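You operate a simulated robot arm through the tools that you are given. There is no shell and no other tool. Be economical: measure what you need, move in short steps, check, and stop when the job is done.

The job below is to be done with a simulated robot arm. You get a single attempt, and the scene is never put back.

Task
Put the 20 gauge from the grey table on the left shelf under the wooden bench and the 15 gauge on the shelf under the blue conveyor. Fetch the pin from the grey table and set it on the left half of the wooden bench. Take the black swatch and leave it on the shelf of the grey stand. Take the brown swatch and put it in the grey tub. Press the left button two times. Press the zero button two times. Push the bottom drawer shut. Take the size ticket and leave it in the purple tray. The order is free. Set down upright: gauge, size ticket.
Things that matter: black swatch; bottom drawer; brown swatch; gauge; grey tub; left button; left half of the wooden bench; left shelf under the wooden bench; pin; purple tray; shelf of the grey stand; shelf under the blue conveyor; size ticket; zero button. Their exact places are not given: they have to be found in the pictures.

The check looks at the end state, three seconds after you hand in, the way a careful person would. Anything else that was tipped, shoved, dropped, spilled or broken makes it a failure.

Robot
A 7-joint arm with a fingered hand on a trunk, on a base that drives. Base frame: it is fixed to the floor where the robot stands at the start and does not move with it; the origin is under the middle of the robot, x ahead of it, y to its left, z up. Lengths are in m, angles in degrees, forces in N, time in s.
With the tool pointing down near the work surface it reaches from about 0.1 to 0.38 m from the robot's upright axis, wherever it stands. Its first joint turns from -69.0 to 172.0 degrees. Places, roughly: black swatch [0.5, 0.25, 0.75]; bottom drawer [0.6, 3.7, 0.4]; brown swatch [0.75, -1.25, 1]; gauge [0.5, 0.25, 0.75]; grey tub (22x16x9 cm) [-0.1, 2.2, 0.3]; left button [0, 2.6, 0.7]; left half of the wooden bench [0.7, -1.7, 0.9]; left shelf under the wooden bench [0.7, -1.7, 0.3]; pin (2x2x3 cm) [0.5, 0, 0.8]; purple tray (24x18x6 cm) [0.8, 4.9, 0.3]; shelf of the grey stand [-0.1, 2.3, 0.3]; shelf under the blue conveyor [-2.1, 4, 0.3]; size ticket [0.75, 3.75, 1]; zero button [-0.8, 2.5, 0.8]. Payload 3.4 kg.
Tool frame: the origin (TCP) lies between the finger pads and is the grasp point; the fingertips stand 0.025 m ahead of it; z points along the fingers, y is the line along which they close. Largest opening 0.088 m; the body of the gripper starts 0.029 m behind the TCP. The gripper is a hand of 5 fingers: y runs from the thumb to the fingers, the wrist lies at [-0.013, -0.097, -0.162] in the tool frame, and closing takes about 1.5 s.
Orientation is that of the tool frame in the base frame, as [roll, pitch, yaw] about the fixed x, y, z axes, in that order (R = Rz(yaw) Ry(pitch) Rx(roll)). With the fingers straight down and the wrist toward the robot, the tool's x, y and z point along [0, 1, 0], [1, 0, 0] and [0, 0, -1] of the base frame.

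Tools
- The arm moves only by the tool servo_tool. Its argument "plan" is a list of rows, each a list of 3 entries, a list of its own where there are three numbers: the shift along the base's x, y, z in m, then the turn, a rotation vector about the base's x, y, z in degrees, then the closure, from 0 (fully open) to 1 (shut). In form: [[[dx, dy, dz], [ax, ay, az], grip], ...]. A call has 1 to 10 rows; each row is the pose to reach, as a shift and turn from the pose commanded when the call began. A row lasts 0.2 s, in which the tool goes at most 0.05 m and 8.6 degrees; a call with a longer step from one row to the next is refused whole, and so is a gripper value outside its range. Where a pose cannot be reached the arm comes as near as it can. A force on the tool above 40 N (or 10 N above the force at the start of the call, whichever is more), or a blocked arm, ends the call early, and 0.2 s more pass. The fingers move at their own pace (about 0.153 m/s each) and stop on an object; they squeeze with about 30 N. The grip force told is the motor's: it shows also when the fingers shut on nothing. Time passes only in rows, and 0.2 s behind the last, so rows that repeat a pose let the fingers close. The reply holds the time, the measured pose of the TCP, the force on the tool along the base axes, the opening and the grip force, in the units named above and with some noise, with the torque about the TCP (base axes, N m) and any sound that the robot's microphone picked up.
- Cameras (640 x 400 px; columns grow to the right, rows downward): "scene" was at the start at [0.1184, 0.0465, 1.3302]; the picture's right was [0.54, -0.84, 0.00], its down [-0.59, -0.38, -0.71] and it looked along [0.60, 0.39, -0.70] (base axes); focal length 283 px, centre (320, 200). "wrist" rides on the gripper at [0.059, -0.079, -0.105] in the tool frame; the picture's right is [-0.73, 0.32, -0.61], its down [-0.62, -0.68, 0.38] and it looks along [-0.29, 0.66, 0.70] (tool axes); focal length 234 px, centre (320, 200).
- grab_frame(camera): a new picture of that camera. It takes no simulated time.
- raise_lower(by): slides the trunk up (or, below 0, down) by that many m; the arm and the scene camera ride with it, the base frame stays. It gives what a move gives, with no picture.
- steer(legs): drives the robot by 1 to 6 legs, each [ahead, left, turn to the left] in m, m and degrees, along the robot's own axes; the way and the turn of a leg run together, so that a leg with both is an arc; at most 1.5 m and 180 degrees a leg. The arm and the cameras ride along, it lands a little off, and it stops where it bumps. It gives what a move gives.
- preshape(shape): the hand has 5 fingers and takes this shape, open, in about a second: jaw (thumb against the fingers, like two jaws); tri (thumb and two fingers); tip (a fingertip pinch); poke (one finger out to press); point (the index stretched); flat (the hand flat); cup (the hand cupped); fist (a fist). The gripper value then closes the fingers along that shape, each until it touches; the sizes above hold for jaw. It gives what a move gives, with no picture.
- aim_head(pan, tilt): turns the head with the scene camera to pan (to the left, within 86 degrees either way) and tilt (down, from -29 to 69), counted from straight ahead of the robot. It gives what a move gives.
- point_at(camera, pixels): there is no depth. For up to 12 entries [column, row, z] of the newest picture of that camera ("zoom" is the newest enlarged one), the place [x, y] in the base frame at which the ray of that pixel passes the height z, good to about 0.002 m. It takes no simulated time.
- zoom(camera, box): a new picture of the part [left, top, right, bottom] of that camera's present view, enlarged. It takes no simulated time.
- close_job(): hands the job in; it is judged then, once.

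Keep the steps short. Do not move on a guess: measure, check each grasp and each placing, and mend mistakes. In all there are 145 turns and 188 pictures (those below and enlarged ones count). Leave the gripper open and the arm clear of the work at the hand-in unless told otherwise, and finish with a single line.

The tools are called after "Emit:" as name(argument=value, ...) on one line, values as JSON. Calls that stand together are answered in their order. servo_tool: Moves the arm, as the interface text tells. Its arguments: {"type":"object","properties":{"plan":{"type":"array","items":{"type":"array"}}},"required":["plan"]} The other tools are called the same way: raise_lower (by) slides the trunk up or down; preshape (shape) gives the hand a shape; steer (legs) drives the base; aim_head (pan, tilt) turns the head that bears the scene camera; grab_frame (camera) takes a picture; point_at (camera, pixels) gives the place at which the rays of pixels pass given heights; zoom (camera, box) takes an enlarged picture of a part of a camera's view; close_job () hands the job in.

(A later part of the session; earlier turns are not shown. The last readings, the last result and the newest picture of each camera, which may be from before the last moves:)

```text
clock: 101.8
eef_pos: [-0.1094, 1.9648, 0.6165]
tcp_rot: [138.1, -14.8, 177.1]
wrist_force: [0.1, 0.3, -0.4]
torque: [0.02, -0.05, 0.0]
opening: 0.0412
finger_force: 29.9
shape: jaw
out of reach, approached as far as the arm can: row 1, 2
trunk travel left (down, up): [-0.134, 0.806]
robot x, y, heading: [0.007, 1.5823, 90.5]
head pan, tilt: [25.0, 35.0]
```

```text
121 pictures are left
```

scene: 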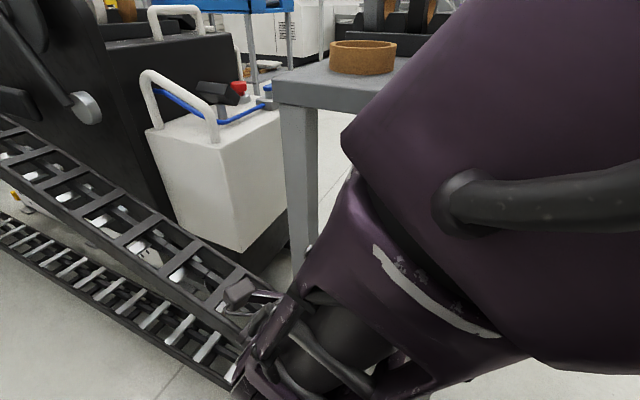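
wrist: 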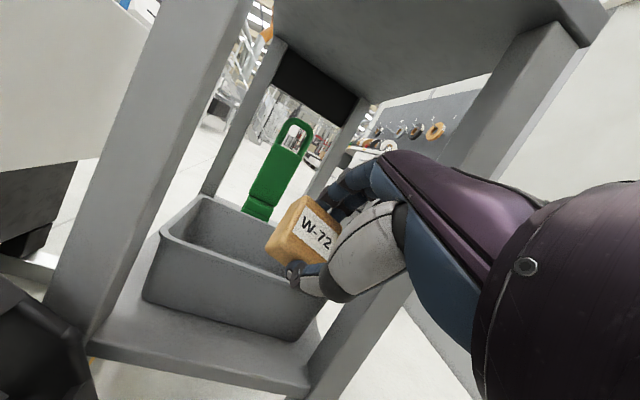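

The arm is at its lower limit here. The stand's right side is wider open and free of the track, so I go round to approach from +x.

Emit:
steer(legs=[[-0.25, 0, 0], [0, -0.62, 0], [0.9, 0, 0], [0, 0, 90]])

Emit:
aim_head(pan=15, tilt=35)

Emit:
grab_frame(camera="scene")

Emit:
grab_frame(camera="wrist")

```text
clock: 114.9
eef_pos: [0.2307, 2.1362, 0.6113]
tcp_rot: [139.0, -14.8, -93.2]
wrist_force: [-0.3, 0.4, -0.9]
torque: [0.01, 0.01, 0.02]
opening: 0.0408
finger_force: 30.3
shape: jaw
trunk travel left (down, up): [-0.134, 0.806]
robot x, y, heading: [0.6138, 2.2517, -178.7]
head pan, tilt: [25.0, 35.0]
```

```text
clock: 115.7
eef_pos: [0.2307, 2.1372, 0.6149]
tcp_rot: [139.0, -15.2, -93.4]
wrist_force: [0.0, 0.3, -0.4]
torque: [-0.02, -0.03, 0.01]
opening: 0.0409
finger_force: 30.2
shape: jaw
trunk travel left (down, up): [-0.134, 0.806]
robot x, y, heading: [0.6145, 2.253, -179.1]
head pan, tilt: [15.0, 35.0]
```

```text
120 pictures are left
```

scene: 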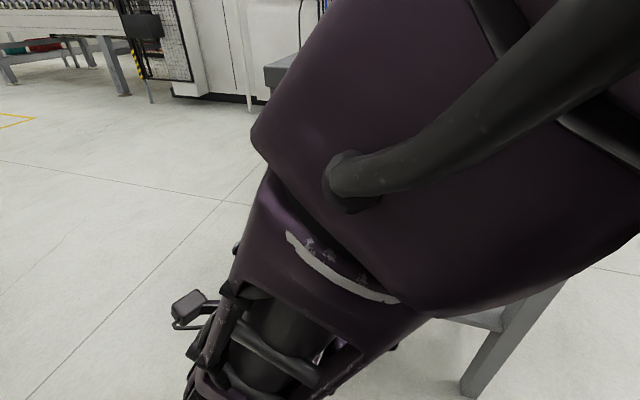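

```text
119 pictures are left
```

wrist: 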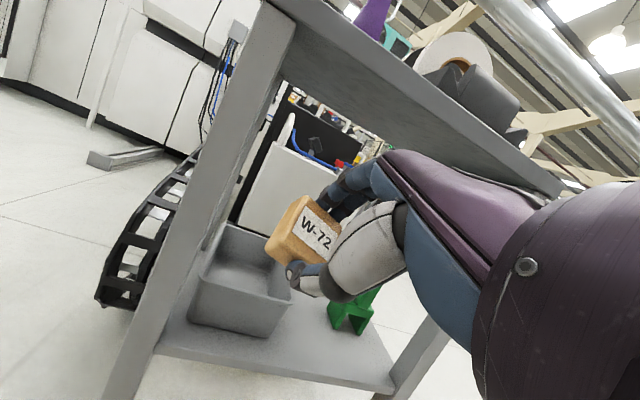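

Great view from this side. Lower the trunk, then drive in a little.

Emit:
raise_lower(by=-0.12)

Emit:
steer(legs=[[0.15, 0, 0]])

Emit:
grab_frame(camera="wrist")

Emit:
grab_frame(camera="scene")

```text
clock: 117.2
eef_pos: [0.23, 2.1371, 0.4936]
tcp_rot: [138.9, -15.2, -93.4]
wrist_force: [-0.2, 0.4, -0.5]
torque: [0.03, 0.0, 0.0]
opening: 0.0412
finger_force: 30.1
shape: jaw
trunk travel left (down, up): [-0.014, 0.926]
robot x, y, heading: [0.6133, 2.2527, -178.9]
head pan, tilt: [15.0, 35.0]
```

```text
clock: 118.5
eef_pos: [0.0758, 2.1344, 0.4942]
tcp_rot: [139.0, -15.2, -93.3]
wrist_force: [0.1, -0.9, -0.4]
torque: [0.01, 0.0, 0.0]
opening: 0.0408
finger_force: 30.2
shape: jaw
trunk travel left (down, up): [-0.014, 0.926]
robot x, y, heading: [0.4631, 2.2474, -178.9]
head pan, tilt: [15.0, 35.0]
```

```text
118 pictures are left
```

wrist: 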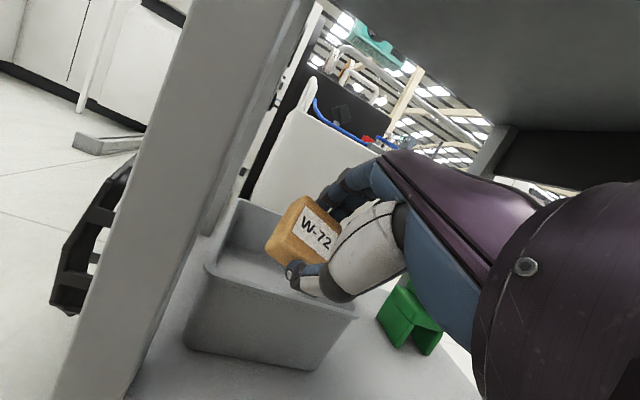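

```text
117 pictures are left
```

scene: 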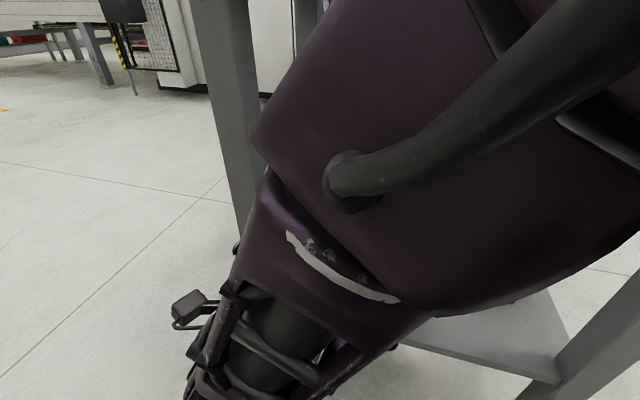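

The hand should shift 6 cm to +y (robot's right), then go 0.12 further in.

Emit:
steer(legs=[[0, -0.06, 0], [0.11, 0, 0]])

Emit:
grab_frame(camera="wrist")

```text
clock: 120.3
eef_pos: [-0.0351, 2.1921, 0.4954]
tcp_rot: [138.9, -15.4, -93.3]
wrist_force: [0.3, -0.9, -0.1]
torque: [-0.03, 0.0, 0.0]
opening: 0.0411
finger_force: 30.4
shape: jaw
trunk travel left (down, up): [-0.014, 0.926]
robot x, y, heading: [0.3481, 2.3073, -178.8]
head pan, tilt: [15.0, 35.0]
```

```text
116 pictures are left
```

wrist: 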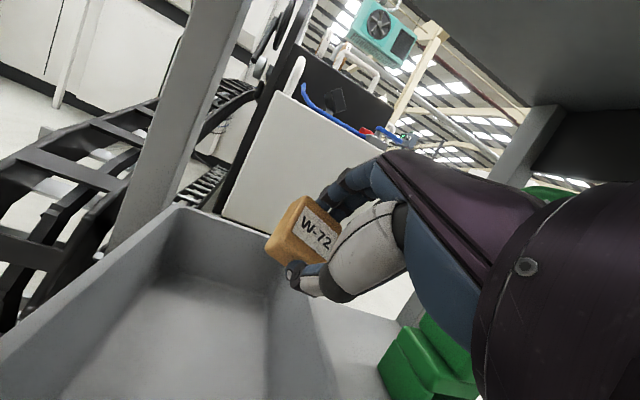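

The swatch is over the tub. I move 5 cm further in and lower before releasing.

Emit:
servo_tool(plan=[[[-0.03, 0, -0.01], [0, 0, 0], 1], [[-0.06, 0, -0.03], [0, 0, 0], 1], [[-0.07, 0, -0.05], [0, 0, 0], 1]])

Emit:
grab_frame(camera="wrist")

```text
clock: 121.3
eef_pos: [-0.1047, 2.1902, 0.5153]
tcp_rot: [130.3, -17.8, -91.4]
wrist_force: [0.2, 0.2, -0.2]
torque: [0.02, -0.01, 0.02]
opening: 0.0412
finger_force: 30.1
shape: jaw
trunk travel left (down, up): [-0.014, 0.926]
robot x, y, heading: [0.3557, 2.3054, -178.6]
head pan, tilt: [15.0, 35.0]
stopped in row 3: the arm was blocked; the commanded pose is now the measured one
```

```text
115 pictures are left
```

wrist: 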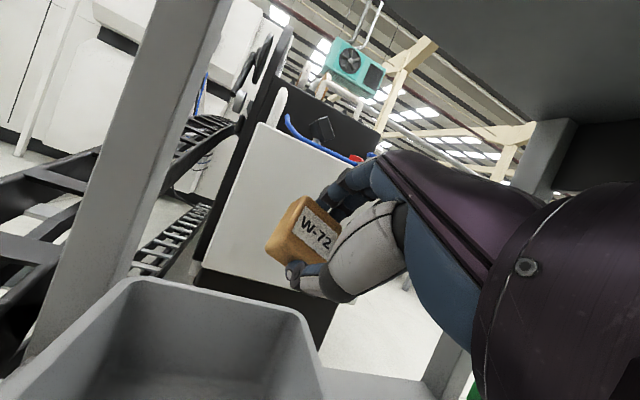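

The wrist seems height-limited (about 0.56 with the trunk down), so straight-down hand gives the lowest TCP. I back out and test this in free space.

Emit:
steer(legs=[[-0.3, 0, 0]])

Emit:
servo_tool(plan=[[[0, 0, 0], [0, -8, 0], 1], [[0, 0, 0], [0, -16, 0], 1], [[0, 0, -0.02], [0, -24, 0], 1], [[0, 0, -0.04], [0, -32, 0], 1], [[0.0, 0, -0.06], [0, -40, 0], 1], [[0.0, 0, -0.09], [0, -46, 0], 1], [[0.0, 0, -0.12], [0, -46, 0], 1], [[0.0, 0, -0.15], [0, -46, 0], 1], [[0.0, 0, -0.18], [0, -46, 0], 1]])

Emit:
grab_frame(camera="scene")

```text
clock: 123.3
eef_pos: [0.1845, 2.2022, 0.5093]
tcp_rot: [131.5, -18.4, -92.3]
wrist_force: [0.3, -0.1, -0.4]
torque: [-0.02, -0.02, -0.01]
opening: 0.0408
finger_force: 30.4
shape: jaw
trunk travel left (down, up): [-0.014, 0.926]
robot x, y, heading: [0.6493, 2.3106, -178.9]
head pan, tilt: [15.0, 35.0]
```

```text
clock: 125.3
eef_pos: [0.1847, 2.2031, 0.3279]
tcp_rot: [178.5, -11.1, -104.9]
wrist_force: [0.5, -0.5, -0.5]
torque: [0.01, -0.03, -0.02]
opening: 0.0408
finger_force: 30.0
shape: jaw
trunk travel left (down, up): [-0.014, 0.926]
robot x, y, heading: [0.6507, 2.3085, -179.0]
head pan, tilt: [15.0, 35.0]
```

```text
114 pictures are left
```

scene: 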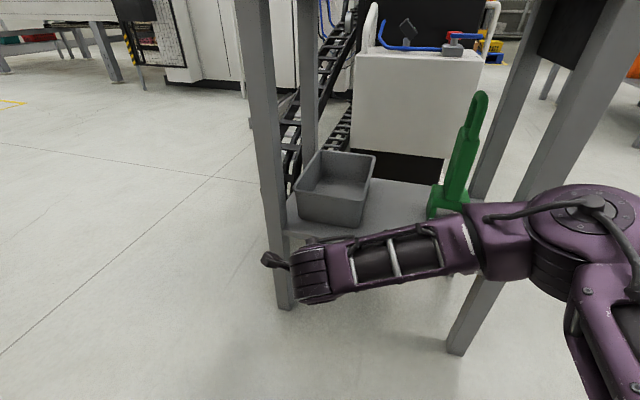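

Straight down with larger reach goes low (z=0.33) with the forearm level. I check where the forearm and elbow lie versus the stand legs.

Emit:
point_at(camera="scene", pixels=[[590, 220, 0.6], [640, 260, 0.6], [320, 270, 0.5], [290, 305, 0.0], [455, 352, 0.0], [300, 210, 0.3], [330, 150, 0.39], [375, 158, 0.39], [365, 212, 0.39], [435, 215, 0.3], [430, 218, 0.3], [470, 190, 0.3]])

Emit:
grab_frame(camera="wrist")

```text
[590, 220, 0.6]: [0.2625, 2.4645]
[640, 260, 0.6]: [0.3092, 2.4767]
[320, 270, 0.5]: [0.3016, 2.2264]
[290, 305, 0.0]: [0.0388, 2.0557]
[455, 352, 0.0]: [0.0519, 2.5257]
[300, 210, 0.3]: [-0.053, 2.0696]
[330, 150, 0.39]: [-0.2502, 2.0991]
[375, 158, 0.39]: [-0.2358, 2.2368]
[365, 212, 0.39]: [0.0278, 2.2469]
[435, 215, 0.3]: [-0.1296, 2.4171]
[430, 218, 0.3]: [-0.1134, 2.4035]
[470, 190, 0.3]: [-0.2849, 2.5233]
```

```text
113 pictures are left
```

wrist: 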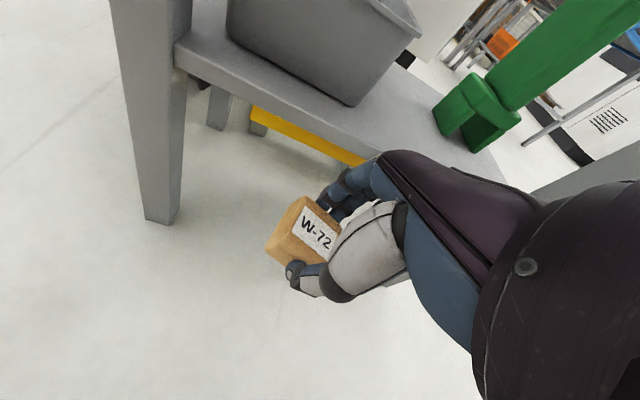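

I level the hand, then tilt 25° at a longer reach to see how low that works, still outside the stand.

Emit:
servo_tool(plan=[[[0, 0, 0.04], [5, 0, 6], 1], [[0, 0, 0.08], [10, 0, 12], 1]])

Emit:
servo_tool(plan=[[[-0.02, 0, 0.0], [0, 8, 0], 1], [[-0.04, 0, 0.0], [0, 16, 0], 1], [[-0.06, 0, 0.0], [0, 24, 0], 1], [[-0.06, 0, 0.02], [0, 28, 0], 1]])

Emit:
grab_frame(camera="scene")

Emit:
grab_frame(camera="wrist")

```text
clock: 125.9
eef_pos: [0.1833, 2.2035, 0.4097]
tcp_rot: [177.0, -1.1, -92.6]
wrist_force: [-0.2, -0.2, -0.8]
torque: [0.01, 0.01, 0.0]
opening: 0.0409
finger_force: 30.2
shape: jaw
trunk travel left (down, up): [-0.014, 0.926]
robot x, y, heading: [0.6515, 2.3116, -178.8]
head pan, tilt: [15.0, 35.0]
```

```text
clock: 126.9
eef_pos: [0.1228, 2.2036, 0.4276]
tcp_rot: [148.9, -2.4, -91.8]
wrist_force: [0.5, 0.1, -0.4]
torque: [0.02, -0.04, 0.01]
opening: 0.0409
finger_force: 30.0
shape: jaw
trunk travel left (down, up): [-0.014, 0.926]
robot x, y, heading: [0.6495, 2.3121, -178.8]
head pan, tilt: [15.0, 35.0]
```

```text
112 pictures are left
```

scene: 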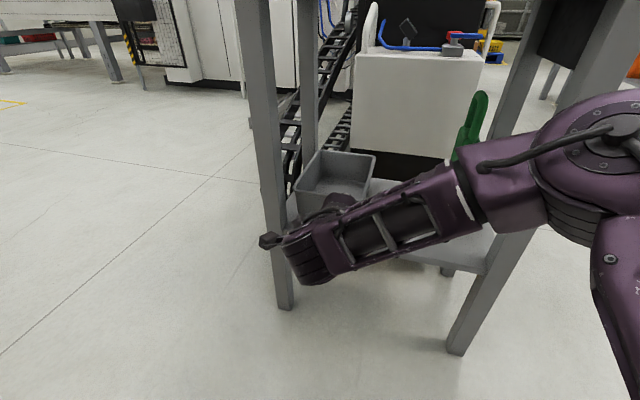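

```text
111 pictures are left
```

wrist: 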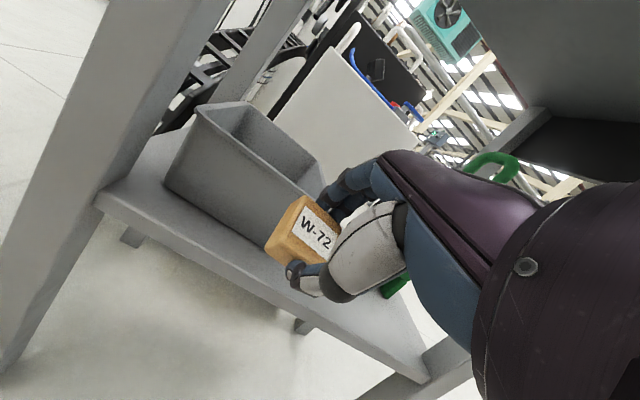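

This pose works well (reach 0.53, z 0.43). I raise 5 cm and drive in 0.2.

Emit:
servo_tool(plan=[[[0, -0.01, 0.03], [0, 0, 0], 1], [[0, -0.01, 0.06], [0, 0, 0], 1]])

Emit:
steer(legs=[[0.2, 0, 0]])

Emit:
grab_frame(camera="scene")

Emit:
grab_frame(camera="wrist")

```text
clock: 127.5
eef_pos: [0.1231, 2.1927, 0.4894]
tcp_rot: [148.9, -2.3, -92.0]
wrist_force: [0.3, 0.3, 0.1]
torque: [-0.05, -0.01, 0.0]
opening: 0.0408
finger_force: 29.9
shape: jaw
trunk travel left (down, up): [-0.014, 0.926]
robot x, y, heading: [0.6489, 2.3125, -178.8]
head pan, tilt: [15.0, 35.0]
```

```text
clock: 129.1
eef_pos: [-0.0753, 2.1903, 0.4903]
tcp_rot: [148.9, -2.4, -92.0]
wrist_force: [-0.1, -0.2, -0.3]
torque: [0.0, 0.03, -0.01]
opening: 0.0407
finger_force: 29.6
shape: jaw
trunk travel left (down, up): [-0.014, 0.926]
robot x, y, heading: [0.4575, 2.3123, -179.2]
head pan, tilt: [15.0, 35.0]
```

```text
110 pictures are left
```

scene: 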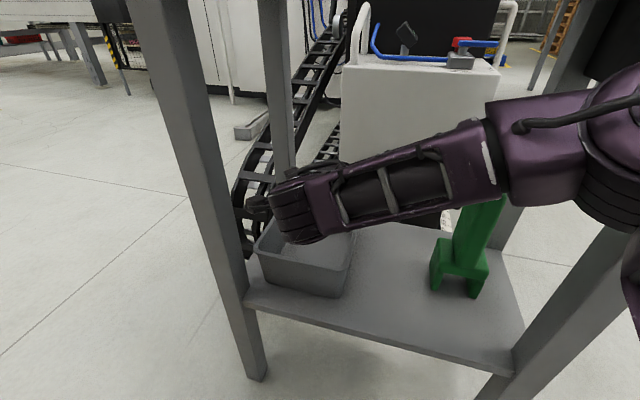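

```text
109 pictures are left
```

wrist: 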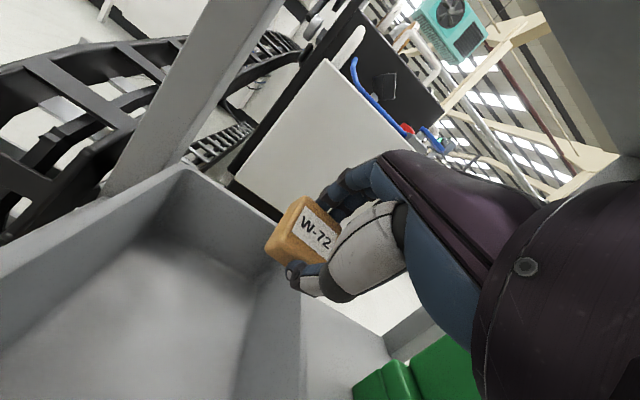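

I shift 2 cm toward -y, lower 5 cm, then release.

Emit:
servo_tool(plan=[[[-0.01, -0.015, -0.02], [0, 0, 0], 1], [[-0.02, -0.022, -0.04], [0, 0, 0], 1], [[-0.02, -0.022, -0.065], [0, 0, 0], 1]])

Emit:
grab_frame(camera="wrist")

```text
clock: 129.9
eef_pos: [-0.0942, 2.1675, 0.4242]
tcp_rot: [149.0, -2.4, -91.9]
wrist_force: [-0.2, 0.1, -1.2]
torque: [0.0, -0.02, -0.01]
opening: 0.0409
finger_force: 29.5
shape: jaw
trunk travel left (down, up): [-0.014, 0.926]
robot x, y, heading: [0.456, 2.3068, -179.0]
head pan, tilt: [15.0, 35.0]
```

```text
108 pictures are left
```

wrist: 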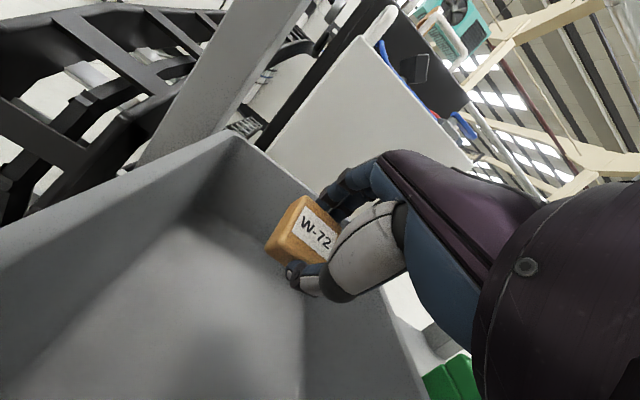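

Emit:
servo_tool(plan=[[[0, 0, -0.015], [0, 0, 0], 1], [[0, 0, -0.03], [0, 0, 0], 1], [[0, 0, -0.03], [0, 0, 0], 0.7], [[0, 0, -0.03], [0, 0, 0], 0.4], [[0, 0, -0.03], [0, 0, 0], 0.3], [[0, 0, -0.02], [0, 0, 0], 0.3], [[0, 0, 0.02], [0, 0, 0], 0.3], [[0, 0, 0.06], [0, 0, 0], 0.3], [[0, 0, 0.09], [0, 0, 0], 0.1]])

Emit:
grab_frame(camera="wrist")

```text
clock: 131.9
eef_pos: [-0.0955, 2.1679, 0.5134]
tcp_rot: [149.0, -2.3, -92.0]
wrist_force: [-0.6, -0.2, -0.2]
torque: [0.01, 0.04, 0.01]
opening: 0.0792
finger_force: 0.0
shape: jaw
trunk travel left (down, up): [-0.014, 0.926]
robot x, y, heading: [0.4523, 2.3058, -179.2]
head pan, tilt: [15.0, 35.0]
```

```text
107 pictures are left
```

wrist: 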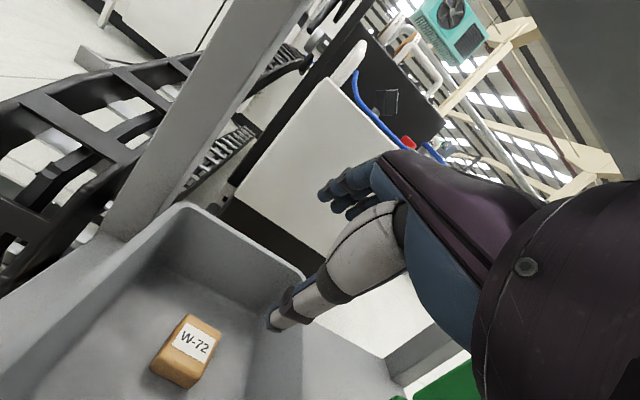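

The brown swatch lies in the tub. Next I retract and go round to the back (+y) side of the stand, where the buttons should be.

Emit:
servo_tool(plan=[[[0.03, 0, 0.03], [0, -5, 0], 0], [[0.07, 0, 0.03], [0, -10, 0], 0], [[0.11, 0, 0.03], [0, -15, 0], 0], [[0.15, 0, 0.03], [0, -20, 0], 0]])

Emit:
steer(legs=[[-0.15, 0, 0], [0, -0.7, 0], [0.4, 0, 0], [0, -0.4, 0], [0, 0, 90]])

Emit:
raise_lower(by=0.4)

Emit:
aim_head(pan=0, tilt=25)

Emit:
grab_frame(camera="scene")

Emit:
grab_frame(camera="wrist")

```text
clock: 132.9
eef_pos: [0.0569, 2.1693, 0.5459]
tcp_rot: [169.2, -1.5, -92.8]
wrist_force: [1.9, -0.1, -0.6]
torque: [0.0, 0.01, -0.03]
opening: 0.0879
finger_force: 0.1
shape: jaw
trunk travel left (down, up): [-0.014, 0.926]
robot x, y, heading: [0.4534, 2.3116, -179.0]
head pan, tilt: [15.0, 35.0]
```

```text
clock: 145.6
eef_pos: [0.3323, 2.988, 0.5465]
tcp_rot: [169.0, -1.6, -3.7]
wrist_force: [0.1, 0.7, -0.1]
torque: [0.0, -0.02, -0.02]
opening: 0.0877
finger_force: 0.1
shape: jaw
trunk travel left (down, up): [-0.014, 0.926]
robot x, y, heading: [0.2015, 3.3887, -90.2]
head pan, tilt: [15.0, 35.0]
```

```text
clock: 149.4
eef_pos: [0.3328, 2.987, 0.9473]
tcp_rot: [168.9, -1.6, -3.7]
wrist_force: [0.1, -0.7, 0.3]
torque: [-0.01, 0.02, -0.03]
opening: 0.0879
finger_force: 0.0
shape: jaw
trunk travel left (down, up): [-0.414, 0.526]
robot x, y, heading: [0.2031, 3.386, -89.8]
head pan, tilt: [15.0, 35.0]
```

```text
clock: 150.2
eef_pos: [0.3335, 2.9875, 0.9468]
tcp_rot: [168.9, -1.5, -3.7]
wrist_force: [0.3, -0.1, 0.4]
torque: [0.0, -0.01, 0.01]
opening: 0.0879
finger_force: 0.1
shape: jaw
trunk travel left (down, up): [-0.414, 0.526]
robot x, y, heading: [0.2004, 3.3855, -90.2]
head pan, tilt: [0.0, 25.0]
```

```text
106 pictures are left
```

scene: 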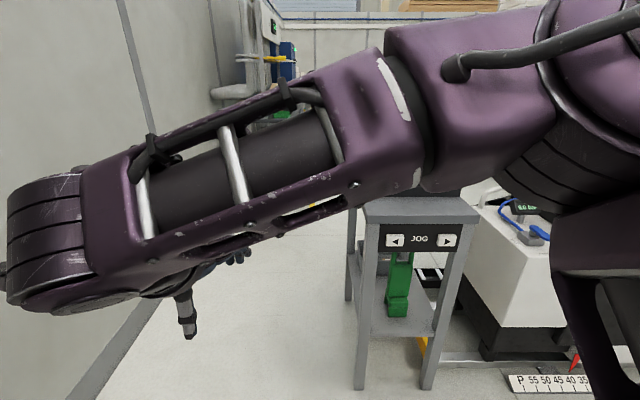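

```text
105 pictures are left
```

wrist: 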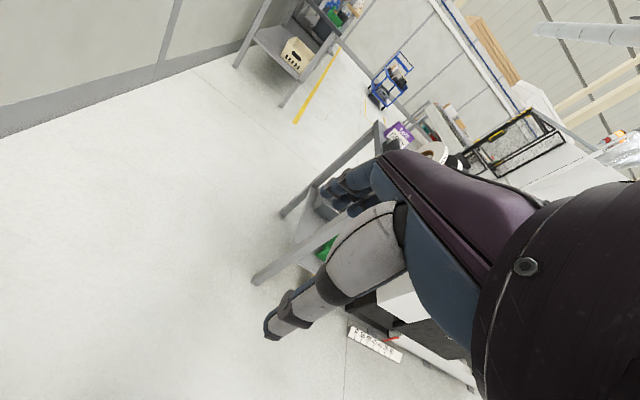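

The back has a JOG panel with ◀ and ▶; "left" is ◀. I look closer, including the machine's display.

Emit:
aim_head(pan=-35, tilt=25)

Emit:
grab_frame(camera="scene")

Emit:
zoom(camera="scene", box=[120, 150, 360, 300])

```text
clock: 151.2
eef_pos: [0.3323, 2.9886, 0.9471]
tcp_rot: [168.9, -1.6, -3.8]
wrist_force: [-0.1, -0.2, -0.2]
torque: [-0.02, 0.04, 0.01]
opening: 0.0876
finger_force: 0.1
shape: jaw
trunk travel left (down, up): [-0.414, 0.526]
robot x, y, heading: [0.197, 3.3911, -90.2]
head pan, tilt: [-35.0, 25.0]
```

```text
104 pictures are left
```

scene: 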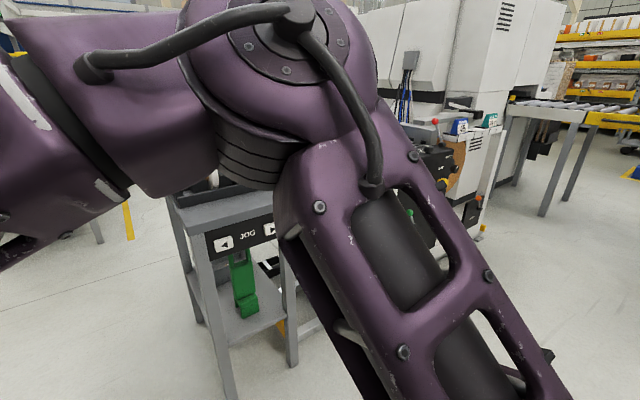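

```text
2.67 times, centred on (240, 225) of scene
```

zoom: 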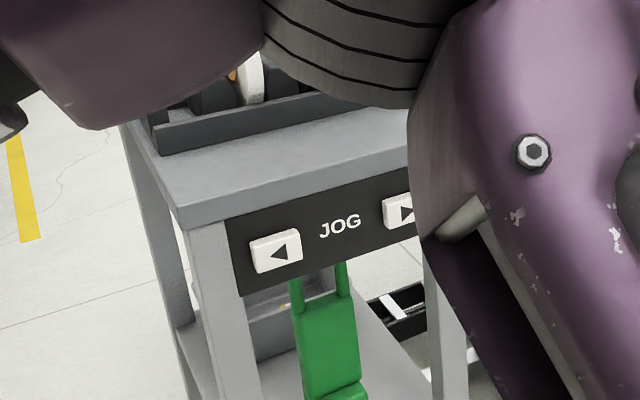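

Emit:
point_at(camera="scene", pixels=[[224, 243, 0.72], [224, 243, 0.7], [224, 243, 0.68], [188, 234, 0.78], [271, 229, 0.7], [271, 229, 0.68], [232, 398, 0.0], [292, 365, 0.0], [208, 240, 0.7]])

Emit:
preshape(shape="poke")

Emit:
grab_frame(camera="wrist")

```text
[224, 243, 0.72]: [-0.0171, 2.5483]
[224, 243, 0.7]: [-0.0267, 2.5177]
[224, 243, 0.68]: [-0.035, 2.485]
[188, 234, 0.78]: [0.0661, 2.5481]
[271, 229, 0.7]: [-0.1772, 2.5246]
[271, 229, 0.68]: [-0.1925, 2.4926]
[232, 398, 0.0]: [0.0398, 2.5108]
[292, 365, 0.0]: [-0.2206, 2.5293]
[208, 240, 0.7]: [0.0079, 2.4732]
```

```text
clock: 152.1
eef_pos: [0.3326, 2.9875, 0.9461]
tcp_rot: [169.0, -1.6, -3.7]
wrist_force: [-0.1, -0.5, 0.6]
torque: [0.01, -0.04, 0.01]
opening: 0.0001
finger_force: 0.0
shape: poke
trunk travel left (down, up): [-0.414, 0.526]
robot x, y, heading: [0.2003, 3.3878, -90.2]
head pan, tilt: [-35.0, 25.0]
```

```text
102 pictures are left
```

wrist: 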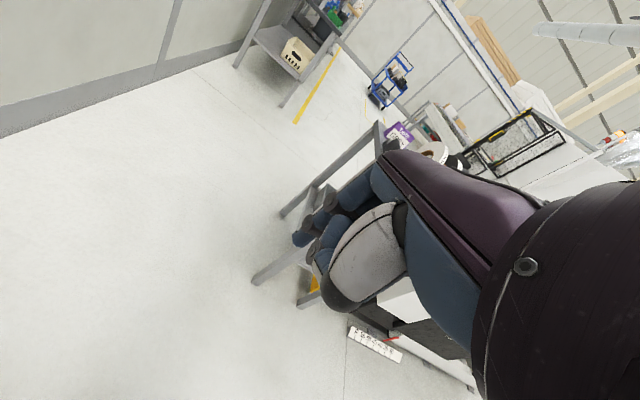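

Emit:
zoom(camera="wrist", box=[260, 150, 420, 310])

Emit:
preshape(shape="point")

Emit:
zoom(camera="wrist", box=[220, 130, 420, 330])

```text
2.50 times, centred on (340, 230) of wrist
```

zoom: 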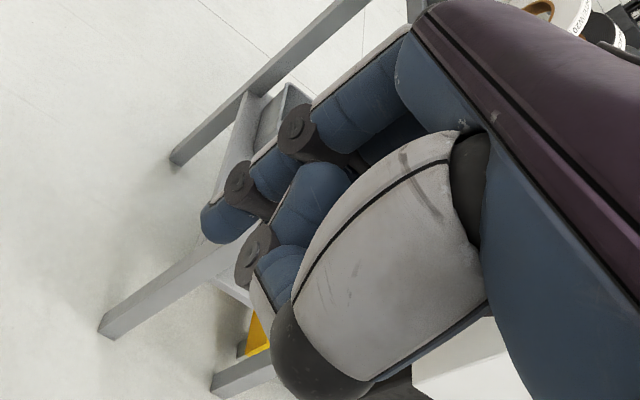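

```text
clock: 153.0
eef_pos: [0.3329, 2.9877, 0.9462]
tcp_rot: [169.0, -1.6, -3.7]
wrist_force: [-0.9, 0.2, 0.2]
torque: [0.0, -0.04, 0.0]
opening: 0.0002
finger_force: 0.1
shape: point
trunk travel left (down, up): [-0.414, 0.526]
robot x, y, heading: [0.1985, 3.3888, -90.3]
head pan, tilt: [-35.0, 25.0]
```

```text
2.00 times, centred on (320, 230) of wrist
```

zoom: 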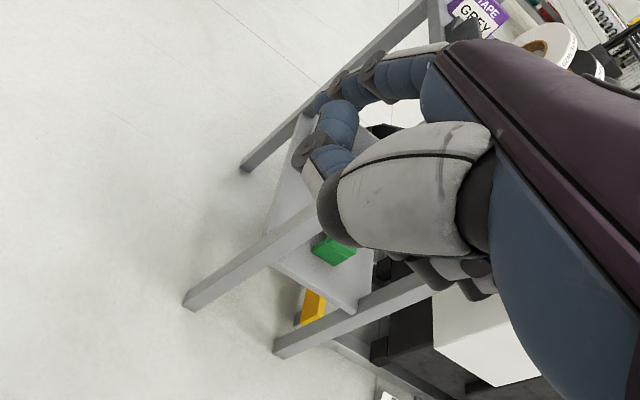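

In "poke" the index tip sits at about the TCP. I take poke again, tilt the hand forward and lower the trunk before approaching ◀ at about (-0.022, 2.54, 0.71).

Emit:
preshape(shape="poke")

Emit:
raise_lower(by=-0.28)

Emit:
servo_tool(plan=[[[-0.02, -0.02, 0.0], [-8, 0, 0], 0], [[-0.04, -0.04, 0.0], [-16, 0, 0], 0], [[-0.06, -0.06, 0.01], [-24, 0, 0], 0], [[-0.06, -0.08, 0.02], [-32, 0, 0], 0], [[-0.06, -0.1, 0.03], [-40, 0, 0], 0], [[-0.06, -0.11, 0.03], [-48, 0, 0], 0], [[-0.06, -0.12, 0.03], [-54, 0, 0], 0]])

Emit:
aim_head(pan=0, tilt=30)

Emit:
grab_frame(camera="scene")

Emit:
grab_frame(camera="wrist")

```text
clock: 153.9
eef_pos: [0.3334, 2.9884, 0.9463]
tcp_rot: [169.0, -1.5, -3.7]
wrist_force: [-1.0, 0.4, 0.1]
torque: [0.01, -0.02, 0.0]
opening: 0.0
finger_force: 0.1
shape: poke
trunk travel left (down, up): [-0.414, 0.526]
robot x, y, heading: [0.1968, 3.3854, -90.1]
head pan, tilt: [-35.0, 25.0]
```

```text
clock: 156.8
eef_pos: [0.3324, 2.988, 0.6661]
tcp_rot: [169.1, -1.5, -3.7]
wrist_force: [-0.5, -0.6, 0.0]
torque: [0.0, -0.02, 0.01]
opening: 0.0
finger_force: 0.1
shape: poke
trunk travel left (down, up): [-0.134, 0.806]
robot x, y, heading: [0.2006, 3.3883, -90.0]
head pan, tilt: [-35.0, 25.0]
```

```text
clock: 158.4
eef_pos: [0.27, 2.8666, 0.6989]
tcp_rot: [114.6, -4.3, -1.2]
wrist_force: [0.3, 0.7, 0.0]
torque: [0.01, 0.0, 0.0]
opening: 0.0
finger_force: 0.1
shape: poke
trunk travel left (down, up): [-0.134, 0.806]
robot x, y, heading: [0.1994, 3.3899, -90.0]
head pan, tilt: [-35.0, 25.0]
```

```text
clock: 159.4
eef_pos: [0.2714, 2.8677, 0.697]
tcp_rot: [114.9, -4.3, -0.9]
wrist_force: [0.4, -0.8, -0.6]
torque: [0.01, 0.0, 0.0]
opening: 0.0
finger_force: 0.1
shape: poke
trunk travel left (down, up): [-0.134, 0.806]
robot x, y, heading: [0.197, 3.3867, -90.2]
head pan, tilt: [0.0, 30.0]
```

```text
99 pictures are left
```

scene: 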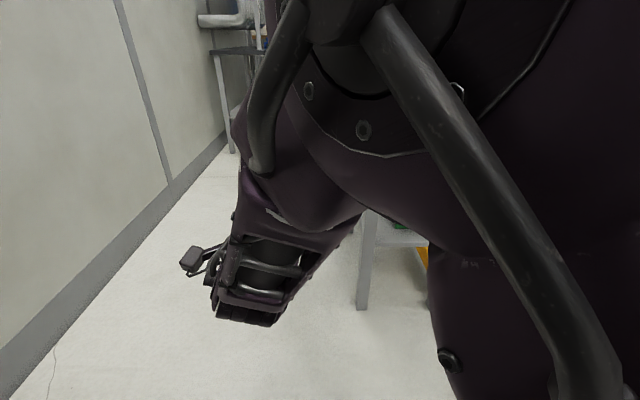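

```text
98 pictures are left
```

wrist: 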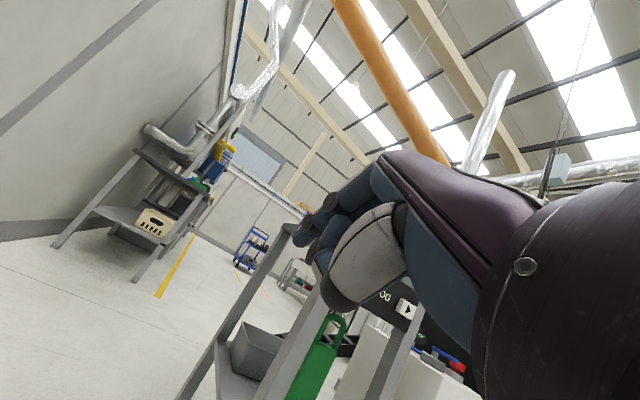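

I drive the base right 0.29 and ahead 0.2, then view.

Emit:
steer(legs=[[0, -0.29, 0], [0.2, 0, 0]])

Emit:
grab_frame(camera="wrist")

Emit:
aim_head(pan=25, tilt=15)

Emit:
grab_frame(camera="scene")

```text
clock: 162.6
eef_pos: [-0.0195, 2.666, 0.698]
tcp_rot: [114.9, -4.3, -1.0]
wrist_force: [0.0, -0.1, 0.1]
torque: [-0.01, 0.05, -0.01]
opening: 0.0001
finger_force: 0.0
shape: poke
trunk travel left (down, up): [-0.134, 0.806]
robot x, y, heading: [-0.0929, 3.1911, -90.1]
head pan, tilt: [0.0, 30.0]
```

```text
97 pictures are left
```

wrist: 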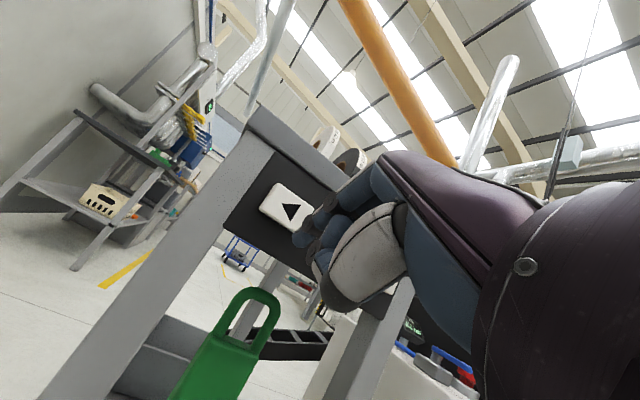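

```text
clock: 163.5
eef_pos: [-0.0196, 2.6666, 0.6989]
tcp_rot: [115.0, -4.4, -1.3]
wrist_force: [-0.3, -0.1, 0.8]
torque: [0.0, 0.0, -0.01]
opening: 0.0002
finger_force: 0.1
shape: poke
trunk travel left (down, up): [-0.134, 0.806]
robot x, y, heading: [-0.0941, 3.1888, -89.8]
head pan, tilt: [25.0, 15.0]
```

```text
96 pictures are left
```

scene: 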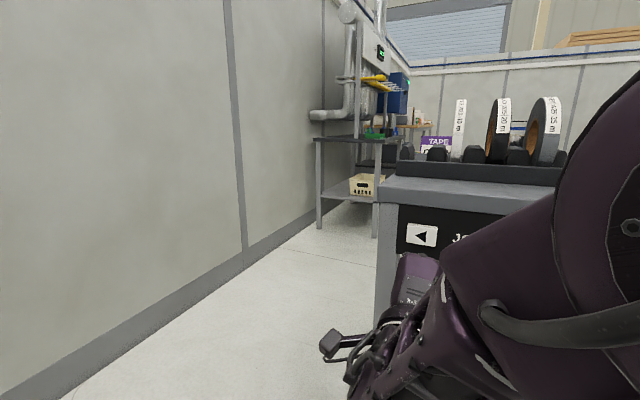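

Emit:
point_at(camera="wrist", pixels=[[287, 208, 0.69], [287, 208, 0.7], [287, 208, 0.71], [287, 208, 0.72]])

Emit:
point_at(camera="scene", pixels=[[421, 235, 0.69], [421, 235, 0.7], [421, 235, 0.71], [421, 235, 0.72]])

Emit:
zoom(camera="wrist", box=[220, 140, 400, 260])

```text
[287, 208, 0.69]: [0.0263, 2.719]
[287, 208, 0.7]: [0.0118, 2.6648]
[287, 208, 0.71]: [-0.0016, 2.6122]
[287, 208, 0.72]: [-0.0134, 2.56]
```

```text
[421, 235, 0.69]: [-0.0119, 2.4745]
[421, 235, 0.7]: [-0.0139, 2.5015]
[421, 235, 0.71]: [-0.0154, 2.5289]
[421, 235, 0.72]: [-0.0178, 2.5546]
```

```text
3.33 times, centred on (310, 200) of wrist
```

zoom: 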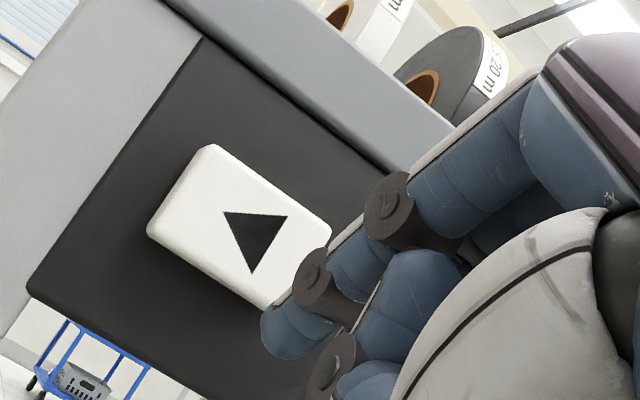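

The two rays meet at (-0.016, 2.555, 0.72): the ◀ button. Now check where the fingertip pixel (295,239) lies.

Emit:
point_at(camera="wrist", pixels=[[295, 239, 0.66], [295, 239, 0.67], [295, 239, 0.68], [295, 239, 0.69], [295, 239, 0.7], [305, 232, 0.69], [305, 232, 0.7]])

```text
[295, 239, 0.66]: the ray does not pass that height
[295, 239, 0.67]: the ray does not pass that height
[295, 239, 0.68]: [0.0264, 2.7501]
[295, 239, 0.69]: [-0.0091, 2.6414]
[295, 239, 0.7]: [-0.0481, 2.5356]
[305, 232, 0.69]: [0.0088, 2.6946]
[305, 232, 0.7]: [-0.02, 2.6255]
```

Tip ≈ TCP + (0.01, -0.025, -0.008). I align it with the button and approach to 1.5 cm.

Emit:
servo_tool(plan=[[[-0.006, 0, 0.015], [0, 0, 0], 0], [[-0.006, 0, 0.03], [0, 0, 0], 0], [[-0.006, -0.035, 0.03], [0, 0, 0], 0], [[-0.006, -0.067, 0.03], [0, 0, 0], 0]])

Emit:
zoom(camera="wrist", box=[220, 140, 400, 260])

Emit:
grab_frame(camera="scene")

```text
clock: 164.5
eef_pos: [-0.0242, 2.6, 0.7289]
tcp_rot: [115.0, -4.3, -1.0]
wrist_force: [-0.3, 0.7, -0.4]
torque: [0.01, 0.0, -0.02]
opening: 0.0002
finger_force: 0.2
shape: poke
trunk travel left (down, up): [-0.134, 0.806]
robot x, y, heading: [-0.0923, 3.1867, -90.1]
head pan, tilt: [25.0, 15.0]
```

```text
3.33 times, centred on (310, 200) of wrist
```

zoom: 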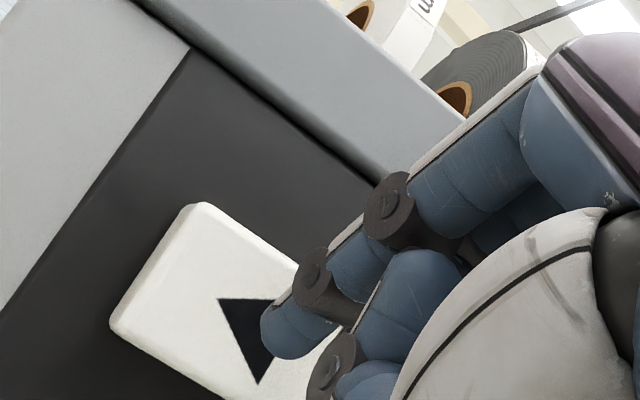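

```text
93 pictures are left
```

scene: 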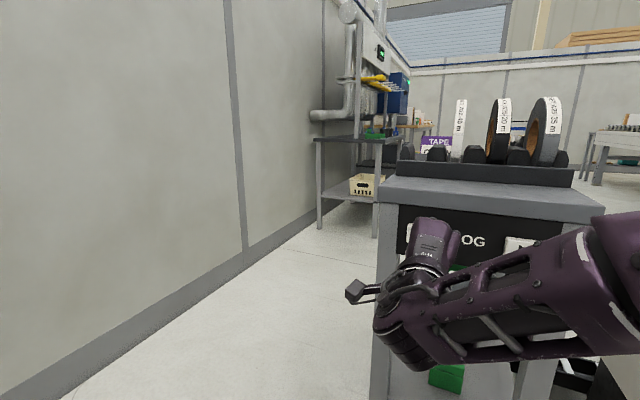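

Aligned. I press in small steps.

Emit:
servo_tool(plan=[[[0, -0.006, 0], [0, 0, 0], 0], [[0, -0.011, 0], [0, 0, 0], 0], [[0, -0.015, 0], [0, 0, 0], 0], [[0, -0.019, 0], [0, 0, 0], 0]])

```text
clock: 165.5
eef_pos: [-0.025, 2.5805, 0.7279]
tcp_rot: [114.9, -4.3, -0.8]
wrist_force: [-0.4, 2.7, 0.5]
torque: [-0.01, 0.01, 0.02]
opening: 0.0
finger_force: 0.0
shape: poke
trunk travel left (down, up): [-0.134, 0.806]
robot x, y, heading: [-0.0933, 3.1889, -90.4]
head pan, tilt: [25.0, 15.0]
heard: click
```

Click: one press. I retreat 2 cm.

Emit:
servo_tool(plan=[[[0, 0.008, 0], [0, 0, 0], 0], [[0, 0.02, 0], [0, 0, 0], 0], [[0, 0.02, 0], [0, 0, 0], 0]])

Emit:
servo_tool(plan=[[[0, -0.006, 0], [0, 0, 0], 0], [[0, -0.011, 0], [0, 0, 0], 0], [[0, -0.015, 0], [0, 0, 0], 0], [[0, -0.02, 0], [0, 0, 0], 0]])

Emit:
servo_tool(plan=[[[0, 0.02, 0], [0, 0, 0], 0], [[0, 0.06, 0], [0, 0, 0], 0], [[0, 0.1, 0], [0, 0, 0], 0]])

```text
clock: 166.3
eef_pos: [-0.0245, 2.6011, 0.7276]
tcp_rot: [114.9, -4.3, -1.2]
wrist_force: [0.2, -0.8, -0.1]
torque: [0.0, 0.01, -0.01]
opening: 0.0
finger_force: 0.2
shape: poke
trunk travel left (down, up): [-0.134, 0.806]
robot x, y, heading: [-0.0919, 3.1851, -90.0]
head pan, tilt: [25.0, 15.0]
```

```text
clock: 167.3
eef_pos: [-0.0248, 2.5808, 0.7283]
tcp_rot: [114.9, -4.2, -1.1]
wrist_force: [0.4, 2.3, -0.1]
torque: [0.03, 0.0, -0.04]
opening: 0.0
finger_force: 0.0
shape: poke
trunk travel left (down, up): [-0.134, 0.806]
robot x, y, heading: [-0.0886, 3.19, -89.9]
head pan, tilt: [25.0, 15.0]
heard: click
```

```text
clock: 168.1
eef_pos: [-0.025, 2.6812, 0.729]
tcp_rot: [115.0, -4.3, -1.3]
wrist_force: [-1.3, 0.1, -0.7]
torque: [0.01, 0.0, -0.01]
opening: 0.0001
finger_force: 0.1
shape: poke
trunk travel left (down, up): [-0.134, 0.806]
robot x, y, heading: [-0.0951, 3.1914, -90.0]
head pan, tilt: [25.0, 15.0]
```

Two clicks done. Now find the zero button to the robot's right.

Emit:
steer(legs=[[-0.25, 0, 0], [0, -0.45, 0]])

Emit:
aim_head(pan=10, tilt=20)

Emit:
grab_frame(camera="scene")

Emit:
grab_frame(camera="wrist")

Emit:
aim_head(pan=-40, tilt=20)

Emit:
grab_frame(camera="scene")

```text
clock: 172.2
eef_pos: [-0.47, 2.9307, 0.729]
tcp_rot: [114.9, -4.3, -1.5]
wrist_force: [0.2, 0.1, 0.1]
torque: [-0.01, -0.01, 0.0]
opening: 0.0002
finger_force: 0.1
shape: poke
trunk travel left (down, up): [-0.134, 0.806]
robot x, y, heading: [-0.5321, 3.4405, -90.7]
head pan, tilt: [25.0, 15.0]
```

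```text
clock: 172.9
eef_pos: [-0.4686, 2.9324, 0.7296]
tcp_rot: [115.0, -4.3, -1.6]
wrist_force: [0.7, 0.3, -2.0]
torque: [-0.02, -0.02, -0.01]
opening: 0.0
finger_force: 0.1
shape: poke
trunk travel left (down, up): [-0.134, 0.806]
robot x, y, heading: [-0.5326, 3.4393, -91.0]
head pan, tilt: [10.0, 20.0]
```

```text
92 pictures are left
```

scene: 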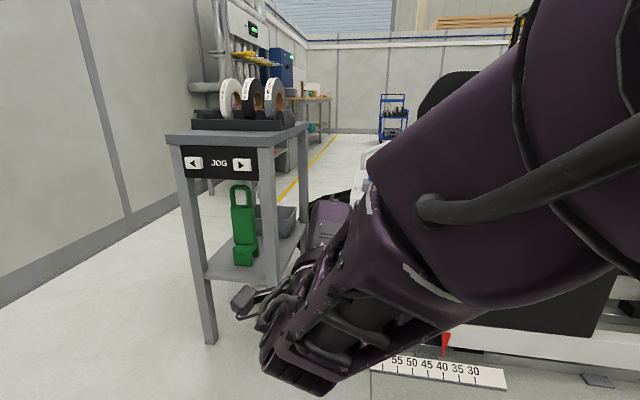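

```text
91 pictures are left
```

wrist: 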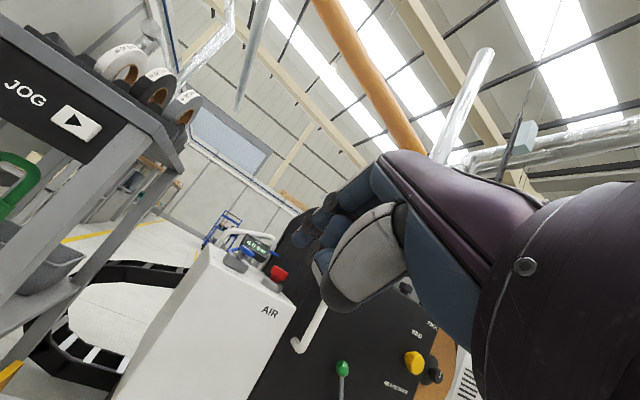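

```text
clock: 174.1
eef_pos: [-0.4697, 2.932, 0.7294]
tcp_rot: [115.1, -4.3, -1.6]
wrist_force: [0.0, -0.4, -0.5]
torque: [-0.02, 0.0, 0.03]
opening: 0.0004
finger_force: 0.0
shape: poke
trunk travel left (down, up): [-0.134, 0.806]
robot x, y, heading: [-0.5331, 3.4398, -90.5]
head pan, tilt: [-40.0, 20.0]
```

```text
90 pictures are left
```

scene: 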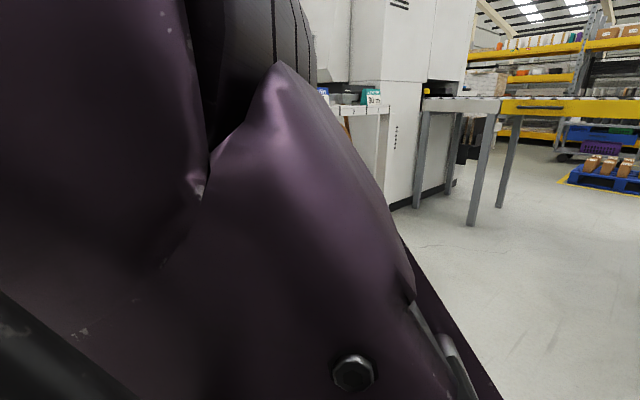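

I raise the trunk and move right for a better view of the machine's panel.

Emit:
raise_lower(by=0.3)

Emit:
steer(legs=[[0, -0.2, 0]])

Emit:
servo_tool(plan=[[[0, 0.02, 0], [8, 0, 0], 0], [[0, 0.04, 0], [16, 0, 0], 0], [[0, 0.06, 0], [24, 0, 0], 0]])

Emit:
grab_frame(camera="wrist")

Emit:
aim_head(pan=25, tilt=35)

Emit:
grab_frame(camera="scene")

```text
clock: 177.1
eef_pos: [-0.47, 2.9318, 1.0282]
tcp_rot: [115.0, -4.3, -1.4]
wrist_force: [0.3, -0.3, 0.0]
torque: [0.03, 0.0, 0.0]
opening: 0.0
finger_force: 0.1
shape: poke
trunk travel left (down, up): [-0.434, 0.506]
robot x, y, heading: [-0.5345, 3.4392, -90.6]
head pan, tilt: [-40.0, 20.0]
```

```text
clock: 178.7
eef_pos: [-0.668, 2.9349, 1.0302]
tcp_rot: [115.0, -4.3, -1.4]
wrist_force: [1.0, 0.4, 0.0]
torque: [0.02, 0.01, 0.03]
opening: 0.0001
finger_force: 0.0
shape: poke
trunk travel left (down, up): [-0.434, 0.506]
robot x, y, heading: [-0.7322, 3.4398, -90.4]
head pan, tilt: [-40.0, 20.0]
```

```text
clock: 179.5
eef_pos: [-0.6681, 2.994, 1.0303]
tcp_rot: [139.1, -3.3, -3.0]
wrist_force: [-0.4, 0.2, 0.0]
torque: [-0.02, 0.02, 0.01]
opening: 0.0
finger_force: 0.0
shape: poke
trunk travel left (down, up): [-0.434, 0.506]
robot x, y, heading: [-0.7319, 3.4396, -90.4]
head pan, tilt: [-40.0, 20.0]
```

```text
89 pictures are left
```

wrist: 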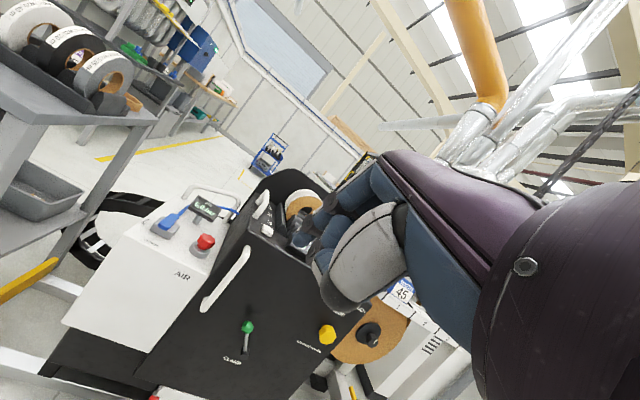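

```text
clock: 180.9
eef_pos: [-0.6678, 2.9935, 1.0293]
tcp_rot: [138.9, -3.3, -3.0]
wrist_force: [0.2, 0.6, 0.5]
torque: [0.04, -0.01, -0.01]
opening: 0.0
finger_force: 0.1
shape: poke
trunk travel left (down, up): [-0.434, 0.506]
robot x, y, heading: [-0.7322, 3.441, -90.1]
head pan, tilt: [25.0, 35.0]
```

```text
88 pictures are left
```

scene: 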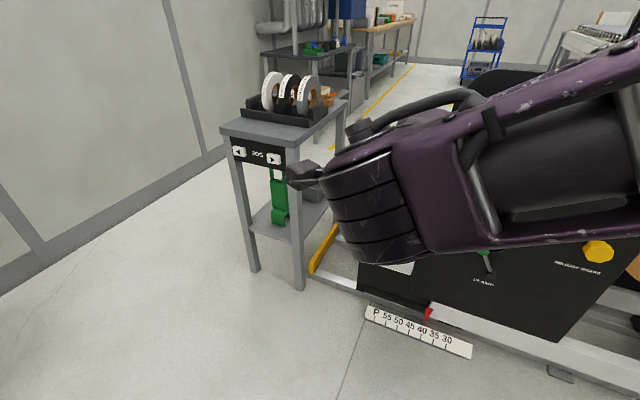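

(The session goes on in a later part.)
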